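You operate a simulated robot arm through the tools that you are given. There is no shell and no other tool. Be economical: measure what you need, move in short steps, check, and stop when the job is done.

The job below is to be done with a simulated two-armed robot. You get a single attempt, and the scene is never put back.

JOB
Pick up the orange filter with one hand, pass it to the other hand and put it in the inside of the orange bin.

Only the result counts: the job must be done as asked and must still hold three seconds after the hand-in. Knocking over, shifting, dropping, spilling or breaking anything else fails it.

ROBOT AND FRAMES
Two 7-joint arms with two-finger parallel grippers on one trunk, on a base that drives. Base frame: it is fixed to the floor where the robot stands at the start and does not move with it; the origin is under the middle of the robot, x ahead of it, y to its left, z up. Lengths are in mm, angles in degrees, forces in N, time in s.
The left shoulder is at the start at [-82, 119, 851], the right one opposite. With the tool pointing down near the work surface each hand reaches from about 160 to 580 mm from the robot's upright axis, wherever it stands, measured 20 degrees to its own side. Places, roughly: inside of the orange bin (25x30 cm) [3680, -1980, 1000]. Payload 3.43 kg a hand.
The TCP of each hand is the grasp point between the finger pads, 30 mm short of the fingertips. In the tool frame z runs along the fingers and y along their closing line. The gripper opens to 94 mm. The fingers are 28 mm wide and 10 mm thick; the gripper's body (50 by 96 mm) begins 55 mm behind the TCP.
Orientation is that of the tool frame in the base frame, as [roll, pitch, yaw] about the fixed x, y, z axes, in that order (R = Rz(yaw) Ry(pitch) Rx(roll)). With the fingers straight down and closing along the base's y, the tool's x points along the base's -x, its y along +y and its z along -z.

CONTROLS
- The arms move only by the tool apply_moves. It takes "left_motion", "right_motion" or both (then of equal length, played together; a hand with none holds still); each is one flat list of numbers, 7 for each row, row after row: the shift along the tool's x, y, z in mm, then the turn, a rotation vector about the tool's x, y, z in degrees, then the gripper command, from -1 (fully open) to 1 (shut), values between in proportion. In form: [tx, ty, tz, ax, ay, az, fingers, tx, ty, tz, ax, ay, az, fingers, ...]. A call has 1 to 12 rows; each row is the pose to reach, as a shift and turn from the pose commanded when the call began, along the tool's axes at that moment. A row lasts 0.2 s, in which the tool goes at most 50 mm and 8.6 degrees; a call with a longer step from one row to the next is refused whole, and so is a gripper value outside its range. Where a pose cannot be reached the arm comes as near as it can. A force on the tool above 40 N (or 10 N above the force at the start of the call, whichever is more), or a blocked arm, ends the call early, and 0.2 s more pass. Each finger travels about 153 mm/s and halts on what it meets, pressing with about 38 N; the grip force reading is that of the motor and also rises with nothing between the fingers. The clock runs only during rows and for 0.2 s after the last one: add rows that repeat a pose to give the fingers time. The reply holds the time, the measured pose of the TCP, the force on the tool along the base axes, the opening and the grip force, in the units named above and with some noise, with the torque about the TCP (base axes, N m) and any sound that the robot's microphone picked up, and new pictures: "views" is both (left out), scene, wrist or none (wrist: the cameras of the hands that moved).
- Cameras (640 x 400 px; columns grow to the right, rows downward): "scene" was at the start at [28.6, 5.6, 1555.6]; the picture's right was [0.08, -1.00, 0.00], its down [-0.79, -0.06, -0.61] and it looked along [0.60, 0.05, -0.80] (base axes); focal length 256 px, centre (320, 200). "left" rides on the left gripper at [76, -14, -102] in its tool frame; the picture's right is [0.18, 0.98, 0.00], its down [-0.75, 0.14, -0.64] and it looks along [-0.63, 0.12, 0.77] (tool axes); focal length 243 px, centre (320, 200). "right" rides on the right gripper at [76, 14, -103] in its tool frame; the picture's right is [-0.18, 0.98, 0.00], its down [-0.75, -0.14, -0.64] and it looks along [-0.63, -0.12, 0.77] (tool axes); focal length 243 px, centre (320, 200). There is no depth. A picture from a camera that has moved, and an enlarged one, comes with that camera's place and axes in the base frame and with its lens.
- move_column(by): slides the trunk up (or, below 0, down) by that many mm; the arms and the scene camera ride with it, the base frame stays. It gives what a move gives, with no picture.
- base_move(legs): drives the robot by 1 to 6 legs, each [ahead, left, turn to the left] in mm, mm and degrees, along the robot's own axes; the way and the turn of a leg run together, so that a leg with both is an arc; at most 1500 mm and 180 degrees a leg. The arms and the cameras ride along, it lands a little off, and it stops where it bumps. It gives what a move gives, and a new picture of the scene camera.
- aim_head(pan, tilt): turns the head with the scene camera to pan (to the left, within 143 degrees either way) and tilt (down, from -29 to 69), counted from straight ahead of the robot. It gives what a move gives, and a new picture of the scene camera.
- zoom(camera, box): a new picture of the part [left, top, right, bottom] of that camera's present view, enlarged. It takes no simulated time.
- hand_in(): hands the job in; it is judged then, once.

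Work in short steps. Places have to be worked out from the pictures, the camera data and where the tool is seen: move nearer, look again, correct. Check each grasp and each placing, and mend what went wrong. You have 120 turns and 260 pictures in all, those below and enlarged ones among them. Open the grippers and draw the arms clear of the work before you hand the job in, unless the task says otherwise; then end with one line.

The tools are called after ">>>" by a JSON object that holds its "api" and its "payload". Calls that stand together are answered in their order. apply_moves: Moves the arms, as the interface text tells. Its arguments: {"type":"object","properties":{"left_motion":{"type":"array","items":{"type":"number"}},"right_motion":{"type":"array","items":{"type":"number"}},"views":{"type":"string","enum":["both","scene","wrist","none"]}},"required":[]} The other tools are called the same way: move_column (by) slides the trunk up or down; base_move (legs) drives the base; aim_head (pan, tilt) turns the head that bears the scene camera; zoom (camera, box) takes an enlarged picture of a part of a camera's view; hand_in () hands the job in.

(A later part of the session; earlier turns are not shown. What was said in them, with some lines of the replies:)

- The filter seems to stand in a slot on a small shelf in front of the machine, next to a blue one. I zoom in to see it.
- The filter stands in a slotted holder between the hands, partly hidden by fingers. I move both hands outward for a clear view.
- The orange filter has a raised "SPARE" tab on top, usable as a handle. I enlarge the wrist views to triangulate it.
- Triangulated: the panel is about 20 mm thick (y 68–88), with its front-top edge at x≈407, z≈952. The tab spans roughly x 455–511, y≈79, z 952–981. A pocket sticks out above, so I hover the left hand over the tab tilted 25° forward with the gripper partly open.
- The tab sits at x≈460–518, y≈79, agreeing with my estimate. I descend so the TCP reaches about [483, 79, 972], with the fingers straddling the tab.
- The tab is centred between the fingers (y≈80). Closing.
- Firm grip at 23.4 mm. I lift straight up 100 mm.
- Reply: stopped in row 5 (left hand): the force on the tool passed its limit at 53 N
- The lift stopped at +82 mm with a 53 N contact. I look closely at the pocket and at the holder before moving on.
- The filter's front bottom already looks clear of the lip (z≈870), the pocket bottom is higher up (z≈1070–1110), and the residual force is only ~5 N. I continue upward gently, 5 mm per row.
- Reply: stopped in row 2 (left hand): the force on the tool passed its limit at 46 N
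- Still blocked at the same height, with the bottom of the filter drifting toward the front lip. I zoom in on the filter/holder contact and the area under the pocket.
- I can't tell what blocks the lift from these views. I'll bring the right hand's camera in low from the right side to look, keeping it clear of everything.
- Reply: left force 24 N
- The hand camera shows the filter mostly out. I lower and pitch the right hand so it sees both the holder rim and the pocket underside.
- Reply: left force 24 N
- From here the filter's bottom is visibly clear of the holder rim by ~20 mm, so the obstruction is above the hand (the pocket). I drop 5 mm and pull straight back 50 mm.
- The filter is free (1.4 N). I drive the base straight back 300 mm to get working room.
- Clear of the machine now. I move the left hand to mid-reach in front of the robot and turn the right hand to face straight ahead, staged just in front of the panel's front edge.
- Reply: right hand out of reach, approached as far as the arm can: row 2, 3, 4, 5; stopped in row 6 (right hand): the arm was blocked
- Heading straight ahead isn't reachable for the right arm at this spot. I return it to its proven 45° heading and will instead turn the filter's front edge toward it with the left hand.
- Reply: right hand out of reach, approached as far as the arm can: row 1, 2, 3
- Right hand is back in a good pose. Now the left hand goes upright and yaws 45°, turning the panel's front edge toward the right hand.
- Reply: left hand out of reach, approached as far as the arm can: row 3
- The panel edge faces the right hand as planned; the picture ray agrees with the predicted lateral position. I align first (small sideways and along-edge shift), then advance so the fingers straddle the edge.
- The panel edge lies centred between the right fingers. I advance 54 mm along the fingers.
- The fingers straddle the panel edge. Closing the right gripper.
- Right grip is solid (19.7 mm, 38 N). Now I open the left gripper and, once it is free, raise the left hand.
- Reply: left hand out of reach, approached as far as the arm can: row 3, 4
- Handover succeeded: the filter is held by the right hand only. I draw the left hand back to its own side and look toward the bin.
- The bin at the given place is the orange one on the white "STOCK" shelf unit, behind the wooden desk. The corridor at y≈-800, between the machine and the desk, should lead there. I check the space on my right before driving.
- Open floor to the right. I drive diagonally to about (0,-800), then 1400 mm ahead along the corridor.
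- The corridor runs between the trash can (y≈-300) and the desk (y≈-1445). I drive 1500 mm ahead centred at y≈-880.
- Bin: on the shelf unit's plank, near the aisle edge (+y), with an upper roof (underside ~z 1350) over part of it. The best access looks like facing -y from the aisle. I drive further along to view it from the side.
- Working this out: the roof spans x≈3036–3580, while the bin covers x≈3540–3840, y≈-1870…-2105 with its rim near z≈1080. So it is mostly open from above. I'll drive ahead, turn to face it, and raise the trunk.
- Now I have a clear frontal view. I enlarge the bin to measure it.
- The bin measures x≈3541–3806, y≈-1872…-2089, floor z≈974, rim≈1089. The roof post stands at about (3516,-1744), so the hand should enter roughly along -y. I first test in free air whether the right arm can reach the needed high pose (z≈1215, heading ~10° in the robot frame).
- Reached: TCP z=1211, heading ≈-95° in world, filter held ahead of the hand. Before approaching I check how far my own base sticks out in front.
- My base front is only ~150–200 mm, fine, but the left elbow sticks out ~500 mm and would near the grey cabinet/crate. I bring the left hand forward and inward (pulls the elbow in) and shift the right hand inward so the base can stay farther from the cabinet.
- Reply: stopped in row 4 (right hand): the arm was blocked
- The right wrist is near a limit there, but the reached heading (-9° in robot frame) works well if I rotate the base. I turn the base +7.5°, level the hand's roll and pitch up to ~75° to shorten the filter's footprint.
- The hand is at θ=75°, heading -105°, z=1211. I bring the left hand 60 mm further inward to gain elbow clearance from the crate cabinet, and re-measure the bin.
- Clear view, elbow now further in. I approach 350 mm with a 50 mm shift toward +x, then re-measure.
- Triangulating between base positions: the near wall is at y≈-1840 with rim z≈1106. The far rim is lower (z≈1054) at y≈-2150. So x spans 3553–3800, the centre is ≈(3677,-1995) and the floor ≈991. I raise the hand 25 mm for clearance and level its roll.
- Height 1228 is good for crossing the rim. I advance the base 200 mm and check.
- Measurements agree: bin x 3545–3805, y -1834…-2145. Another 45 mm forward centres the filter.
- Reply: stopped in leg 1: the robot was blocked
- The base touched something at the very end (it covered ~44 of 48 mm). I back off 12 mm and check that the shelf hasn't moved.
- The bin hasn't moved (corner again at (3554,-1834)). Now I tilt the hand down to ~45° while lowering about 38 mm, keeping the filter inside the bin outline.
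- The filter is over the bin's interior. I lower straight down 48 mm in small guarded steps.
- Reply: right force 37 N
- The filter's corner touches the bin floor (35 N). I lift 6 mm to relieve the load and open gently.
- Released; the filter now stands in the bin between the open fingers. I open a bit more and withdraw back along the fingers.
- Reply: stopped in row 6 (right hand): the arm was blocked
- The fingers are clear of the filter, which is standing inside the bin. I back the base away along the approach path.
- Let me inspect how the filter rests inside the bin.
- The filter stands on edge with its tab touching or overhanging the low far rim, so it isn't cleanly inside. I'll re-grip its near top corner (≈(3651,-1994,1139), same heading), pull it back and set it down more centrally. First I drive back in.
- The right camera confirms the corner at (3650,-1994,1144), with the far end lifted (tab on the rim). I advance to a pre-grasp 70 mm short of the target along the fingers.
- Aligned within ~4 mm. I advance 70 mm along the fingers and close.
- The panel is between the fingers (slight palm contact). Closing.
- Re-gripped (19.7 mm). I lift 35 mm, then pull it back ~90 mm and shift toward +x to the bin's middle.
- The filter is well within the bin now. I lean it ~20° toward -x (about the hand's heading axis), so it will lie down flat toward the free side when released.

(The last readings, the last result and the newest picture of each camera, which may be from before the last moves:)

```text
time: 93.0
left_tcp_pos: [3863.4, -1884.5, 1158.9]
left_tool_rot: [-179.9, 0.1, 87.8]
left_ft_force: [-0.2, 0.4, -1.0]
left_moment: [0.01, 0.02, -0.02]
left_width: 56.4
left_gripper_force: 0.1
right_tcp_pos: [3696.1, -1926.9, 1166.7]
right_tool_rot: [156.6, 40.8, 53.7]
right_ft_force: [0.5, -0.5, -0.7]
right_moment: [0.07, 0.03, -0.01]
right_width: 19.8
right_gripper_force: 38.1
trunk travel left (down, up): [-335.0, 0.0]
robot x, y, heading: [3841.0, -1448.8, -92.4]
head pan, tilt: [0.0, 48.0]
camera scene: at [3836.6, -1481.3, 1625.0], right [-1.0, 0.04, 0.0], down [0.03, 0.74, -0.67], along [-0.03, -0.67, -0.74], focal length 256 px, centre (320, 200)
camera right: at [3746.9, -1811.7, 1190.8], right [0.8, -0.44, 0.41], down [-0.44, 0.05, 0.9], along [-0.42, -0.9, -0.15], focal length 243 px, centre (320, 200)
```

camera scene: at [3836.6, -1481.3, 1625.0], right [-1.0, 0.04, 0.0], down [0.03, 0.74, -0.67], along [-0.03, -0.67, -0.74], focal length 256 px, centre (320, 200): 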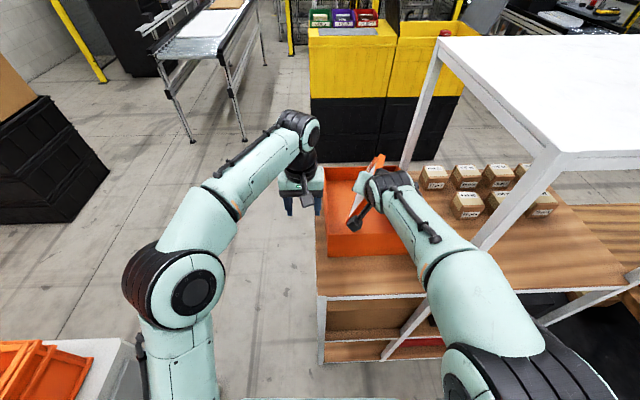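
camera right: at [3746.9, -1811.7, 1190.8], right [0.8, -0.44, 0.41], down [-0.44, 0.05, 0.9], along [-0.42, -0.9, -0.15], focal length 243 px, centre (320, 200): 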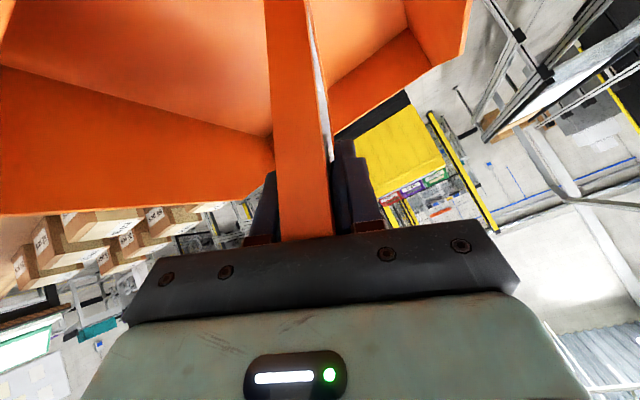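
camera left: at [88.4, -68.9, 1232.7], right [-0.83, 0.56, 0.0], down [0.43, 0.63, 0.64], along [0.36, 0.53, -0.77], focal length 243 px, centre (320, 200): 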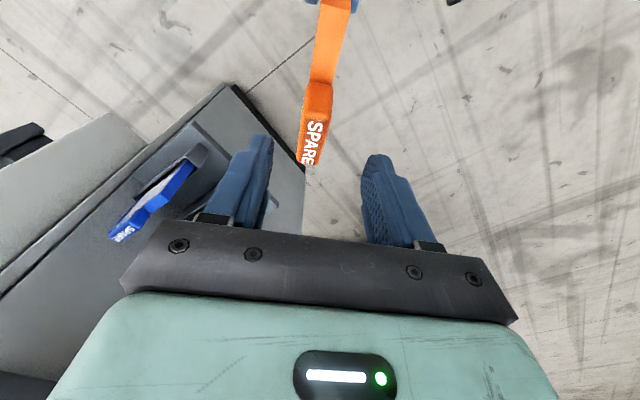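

Leaning works. The right forearm comes near the roof post, so I only lower ~35 mm now in guarded small steps.

>>> {"api": "apply_moves", "payload": {"right_motion": [6.5, -3, 7, 0, 0, 0, 1, 13, -6, 14, 0, 0, 0, 1, 18, -8.3, 19, 0, 0, 0, 1, 22.9, -10.5, 24.3, 0, 0, 0, 1], "views": "both"}}

```text
time: 94.0
left_tcp_pos: [3861.1, -1883.5, 1159.5]
left_tool_rot: [-179.9, 0.1, 88.0]
left_ft_force: [-0.5, 0.0, 0.0]
left_moment: [0.01, 0.0, -0.01]
left_width: 56.6
left_gripper_force: 0.1
right_tcp_pos: [3696.3, -1927.7, 1130.5]
right_tool_rot: [156.7, 40.9, 53.8]
right_ft_force: [-0.7, 0.2, -0.6]
right_moment: [0.03, 0.0, 0.0]
right_width: 19.5
right_gripper_force: 37.7
trunk travel left (down, up): [-335.0, 0.0]
robot x, y, heading: [3839.8, -1448.3, -92.2]
head pan, tilt: [0.0, 48.0]
camera scene: at [3836.0, -1481.3, 1625.0], right [-1.0, 0.04, 0.0], down [0.03, 0.74, -0.67], along [-0.03, -0.67, -0.74], focal length 256 px, centre (320, 200)
camera right: at [3746.9, -1812.7, 1154.6], right [0.8, -0.44, 0.41], down [-0.44, 0.05, 0.9], along [-0.42, -0.9, -0.15], focal length 243 px, centre (320, 200)
```

scene: 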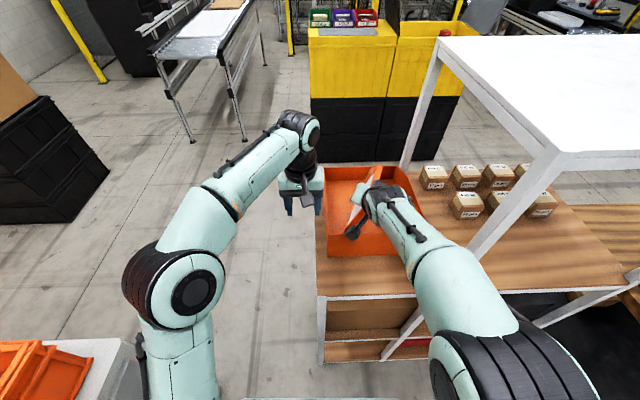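
right: 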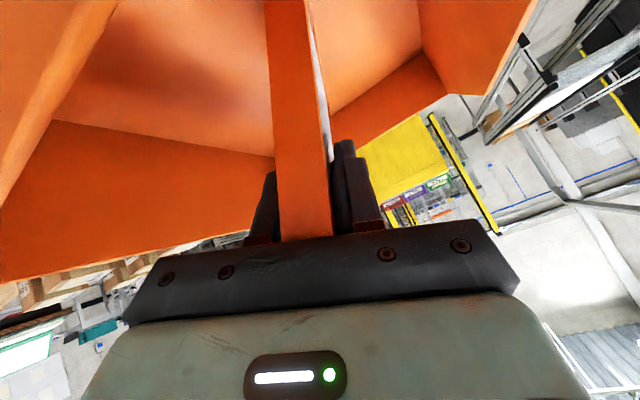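

No contact yet; I lower 8 mm more and open.

>>> {"api": "apply_moves", "payload": {"right_motion": [5.2, -2.4, 5.5, 0, 0, 0, 1, 5.2, -2.4, 5.5, 0, 0, 0, 0.5, 5.2, -2.4, 5.5, 0, 0, 0, 0.1, 5.2, -2.4, 5.5, 0, 0, 0, 0, 5.2, -2.4, 5.5, 0, 0, 0, 0], "views": "both"}}

```text
time: 95.2
left_tcp_pos: [3861.6, -1883.6, 1158.9]
left_tool_rot: [-180.0, 0.0, 87.9]
left_ft_force: [0.6, 0.2, 0.4]
left_moment: [0.0, 0.0, 0.02]
left_width: 56.3
left_gripper_force: 0.0
right_tcp_pos: [3696.9, -1928.0, 1123.0]
right_tool_rot: [156.8, 40.9, 53.7]
right_ft_force: [-0.1, 0.7, -0.7]
right_moment: [0.01, -0.05, -0.02]
right_width: 47.0
right_gripper_force: 0.6
trunk travel left (down, up): [-335.0, 0.0]
robot x, y, heading: [3838.9, -1447.6, -92.2]
head pan, tilt: [0.0, 48.0]
camera scene: at [3836.0, -1481.1, 1625.0], right [-1.0, 0.04, 0.0], down [0.03, 0.74, -0.67], along [-0.03, -0.67, -0.74], focal length 256 px, centre (320, 200)
camera right: at [3747.3, -1812.7, 1147.2], right [0.8, -0.44, 0.41], down [-0.44, 0.05, 0.9], along [-0.42, -0.9, -0.15], focal length 243 px, centre (320, 200)
```

scene: 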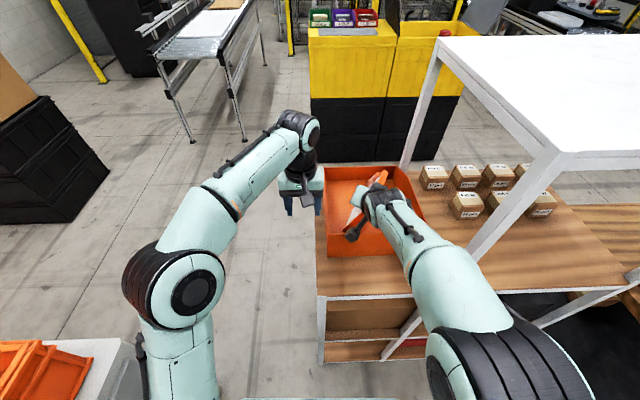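
right: 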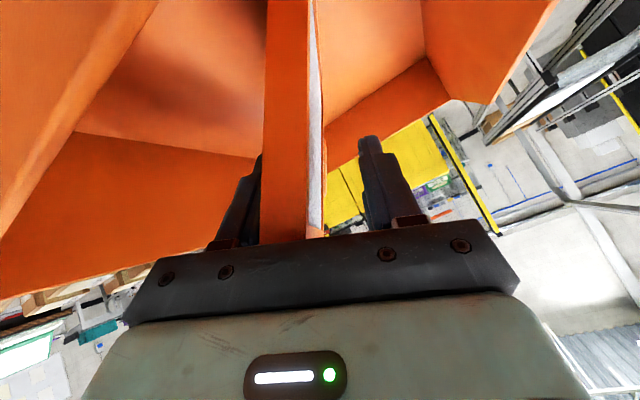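

The panel leans on the -x finger as intended. I withdraw back along the fingers so it lies down.

>>> {"api": "apply_moves", "payload": {"right_motion": [0, 0, -8, 0, 0, 0, -0.1, 0, 0, -18, 0, 0, 0, -0.1, 0, 0, -30, 0, 0, 0, -0.1, 0, 0, -45, 0, 0, 0, -0.1, 0, 0, -60, 0, 0, 0, -0.1, 0, 0, -75, 0, 0, 0, -0.1], "views": "both"}}

>>> {"api": "zoom", "payload": {"camera": "scene", "box": [310, 140, 450, 270]}}

```text
time: 96.6
left_tcp_pos: [3862.9, -1883.3, 1159.1]
left_tool_rot: [-180.0, 0.1, 87.9]
left_ft_force: [-0.2, 0.7, 0.3]
left_moment: [-0.02, 0.0, 0.0]
left_width: 56.1
left_gripper_force: 0.1
right_tcp_pos: [3699.1, -1872.7, 1174.2]
right_tool_rot: [156.7, 41.0, 53.6]
right_ft_force: [0.2, 0.1, -0.5]
right_moment: [0.0, -0.04, -0.01]
right_width: 51.9
right_gripper_force: 0.1
trunk travel left (down, up): [-335.0, 0.0]
robot x, y, heading: [3841.9, -1444.3, -92.3]
head pan, tilt: [0.0, 48.0]
camera scene: at [3836.2, -1480.6, 1625.0], right [-1.0, 0.04, 0.0], down [0.03, 0.74, -0.67], along [-0.03, -0.67, -0.74], focal length 256 px, centre (320, 200)
camera right: at [3749.0, -1757.9, 1199.7], right [0.8, -0.44, 0.41], down [-0.44, 0.05, 0.9], along [-0.42, -0.9, -0.15], focal length 243 px, centre (320, 200)
```

scene: 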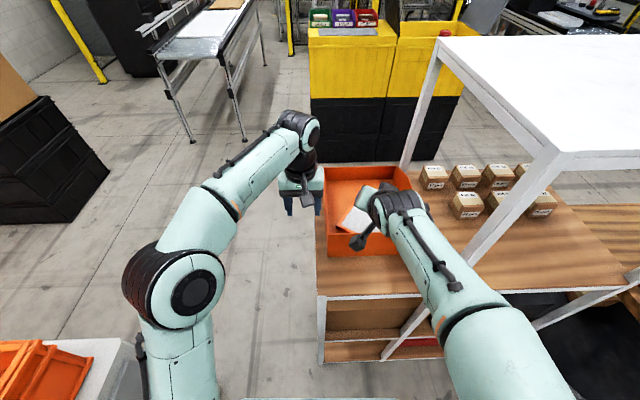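
right: 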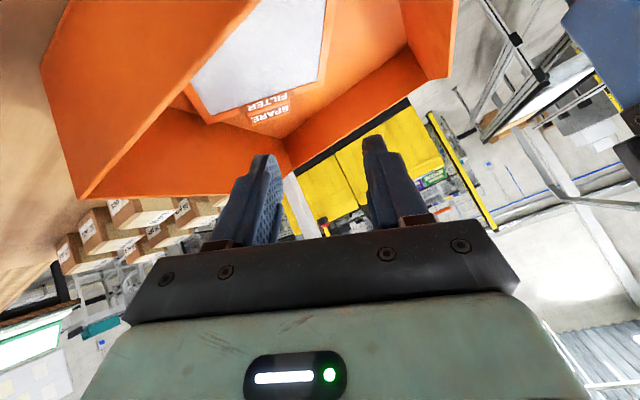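

```text
3.08 times, centred on (380, 205) of scene
camera zoom: at [3836.2, -1480.6, 1625.0], right [-1.0, 0.04, 0.0], down [0.03, 0.74, -0.67], along [-0.03, -0.67, -0.74], focal length 786 px, centre (135, 185)
```

zoom: 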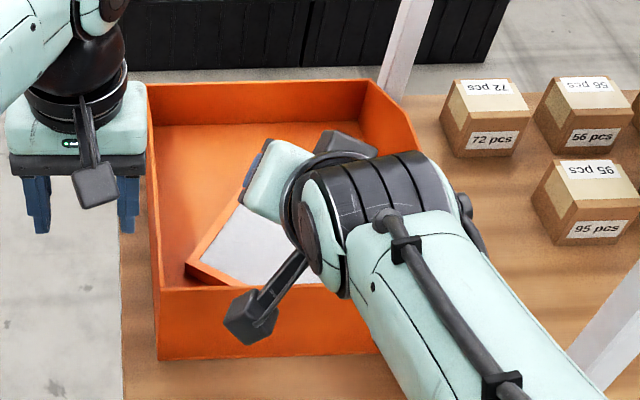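

The filter lies flat on the bin floor. I back the base straight away and verify.

>>> {"api": "base_move", "payload": {"legs": [[-380, 0, 0]]}}

>>> {"api": "zoom", "payload": {"camera": "scene", "box": [300, 70, 420, 190]}}

```text
time: 99.0
left_tcp_pos: [3878.7, -1496.4, 1158.3]
left_tool_rot: [-179.9, 0.0, 88.2]
left_ft_force: [0.3, 0.1, -0.5]
left_moment: [-0.02, 0.03, -0.04]
left_width: 56.3
left_gripper_force: 0.1
right_tcp_pos: [3714.9, -1487.9, 1173.6]
right_tool_rot: [156.6, 40.8, 54.0]
right_ft_force: [0.6, 0.0, 0.2]
right_moment: [0.02, -0.01, 0.03]
right_width: 51.8
right_gripper_force: 0.1
trunk travel left (down, up): [-335.0, 0.0]
robot x, y, heading: [3853.4, -1062.2, -91.8]
head pan, tilt: [0.0, 48.0]
camera scene: at [3850.1, -1094.5, 1625.2], right [-1.0, 0.03, 0.0], down [0.02, 0.74, -0.67], along [-0.02, -0.67, -0.74], focal length 256 px, centre (320, 200)
```

scene: 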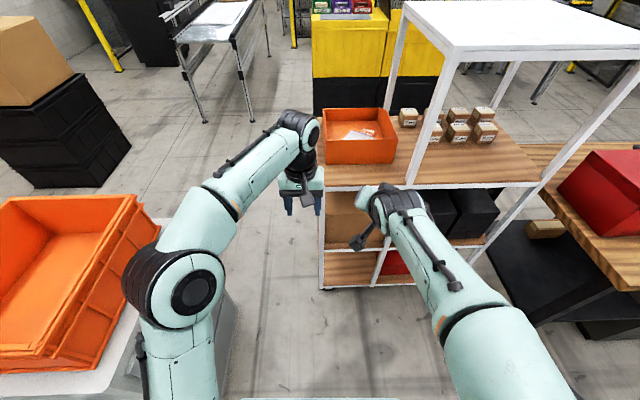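

```text
3.33 times, centred on (360, 130) of scene
camera zoom: at [3850.1, -1094.5, 1625.2], right [-1.0, 0.03, 0.0], down [0.02, 0.74, -0.67], along [-0.02, -0.67, -0.74], focal length 852 px, centre (187, 433)
```

zoom: 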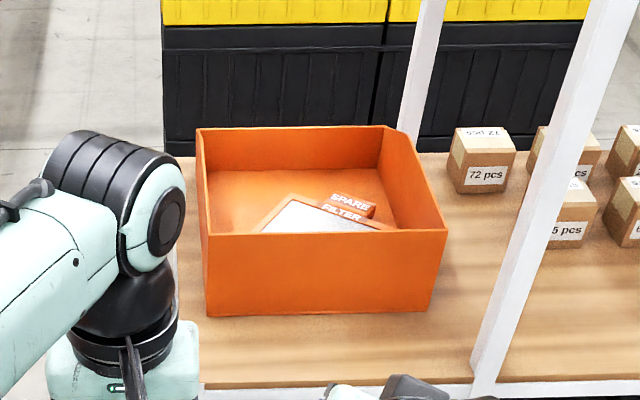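

The filter lies fully inside the bin, and the bin and boxes are undisturbed. I open both grippers fully in free air and hand in.

>>> {"api": "apply_moves", "payload": {"left_motion": [0, 0, 0, 0, 0, 0, -1, 0, 0, 0, 0, 0, 0, -1], "right_motion": [0, 0, 0, 0, 0, 0, -1, 0, 0, 0, 0, 0, 0, -1], "views": "none"}}

>>> {"api": "hand_in", "payload": {}}

```text
time: 99.6
left_tcp_pos: [3878.0, -1496.4, 1158.8]
left_tool_rot: [-179.9, 0.1, 88.2]
left_ft_force: [1.3, 0.2, -0.4]
left_moment: [-0.01, -0.02, 0.01]
left_width: 94.0
left_gripper_force: 0.0
right_tcp_pos: [3713.9, -1487.4, 1174.2]
right_tool_rot: [156.7, 40.9, 54.0]
right_ft_force: [0.3, 0.0, 0.1]
right_moment: [0.03, 0.01, -0.02]
right_width: 93.7
right_gripper_force: 0.1
trunk travel left (down, up): [-335.0, 0.0]
robot x, y, heading: [3856.9, -1062.9, -91.8]
head pan, tilt: [0.0, 48.0]
```

```text
The job is handed in.
```

The left hand picked up the orange filter and passed it to the right hand, which put it in the orange bin; the last picture shows it lying flat on the bin floor.
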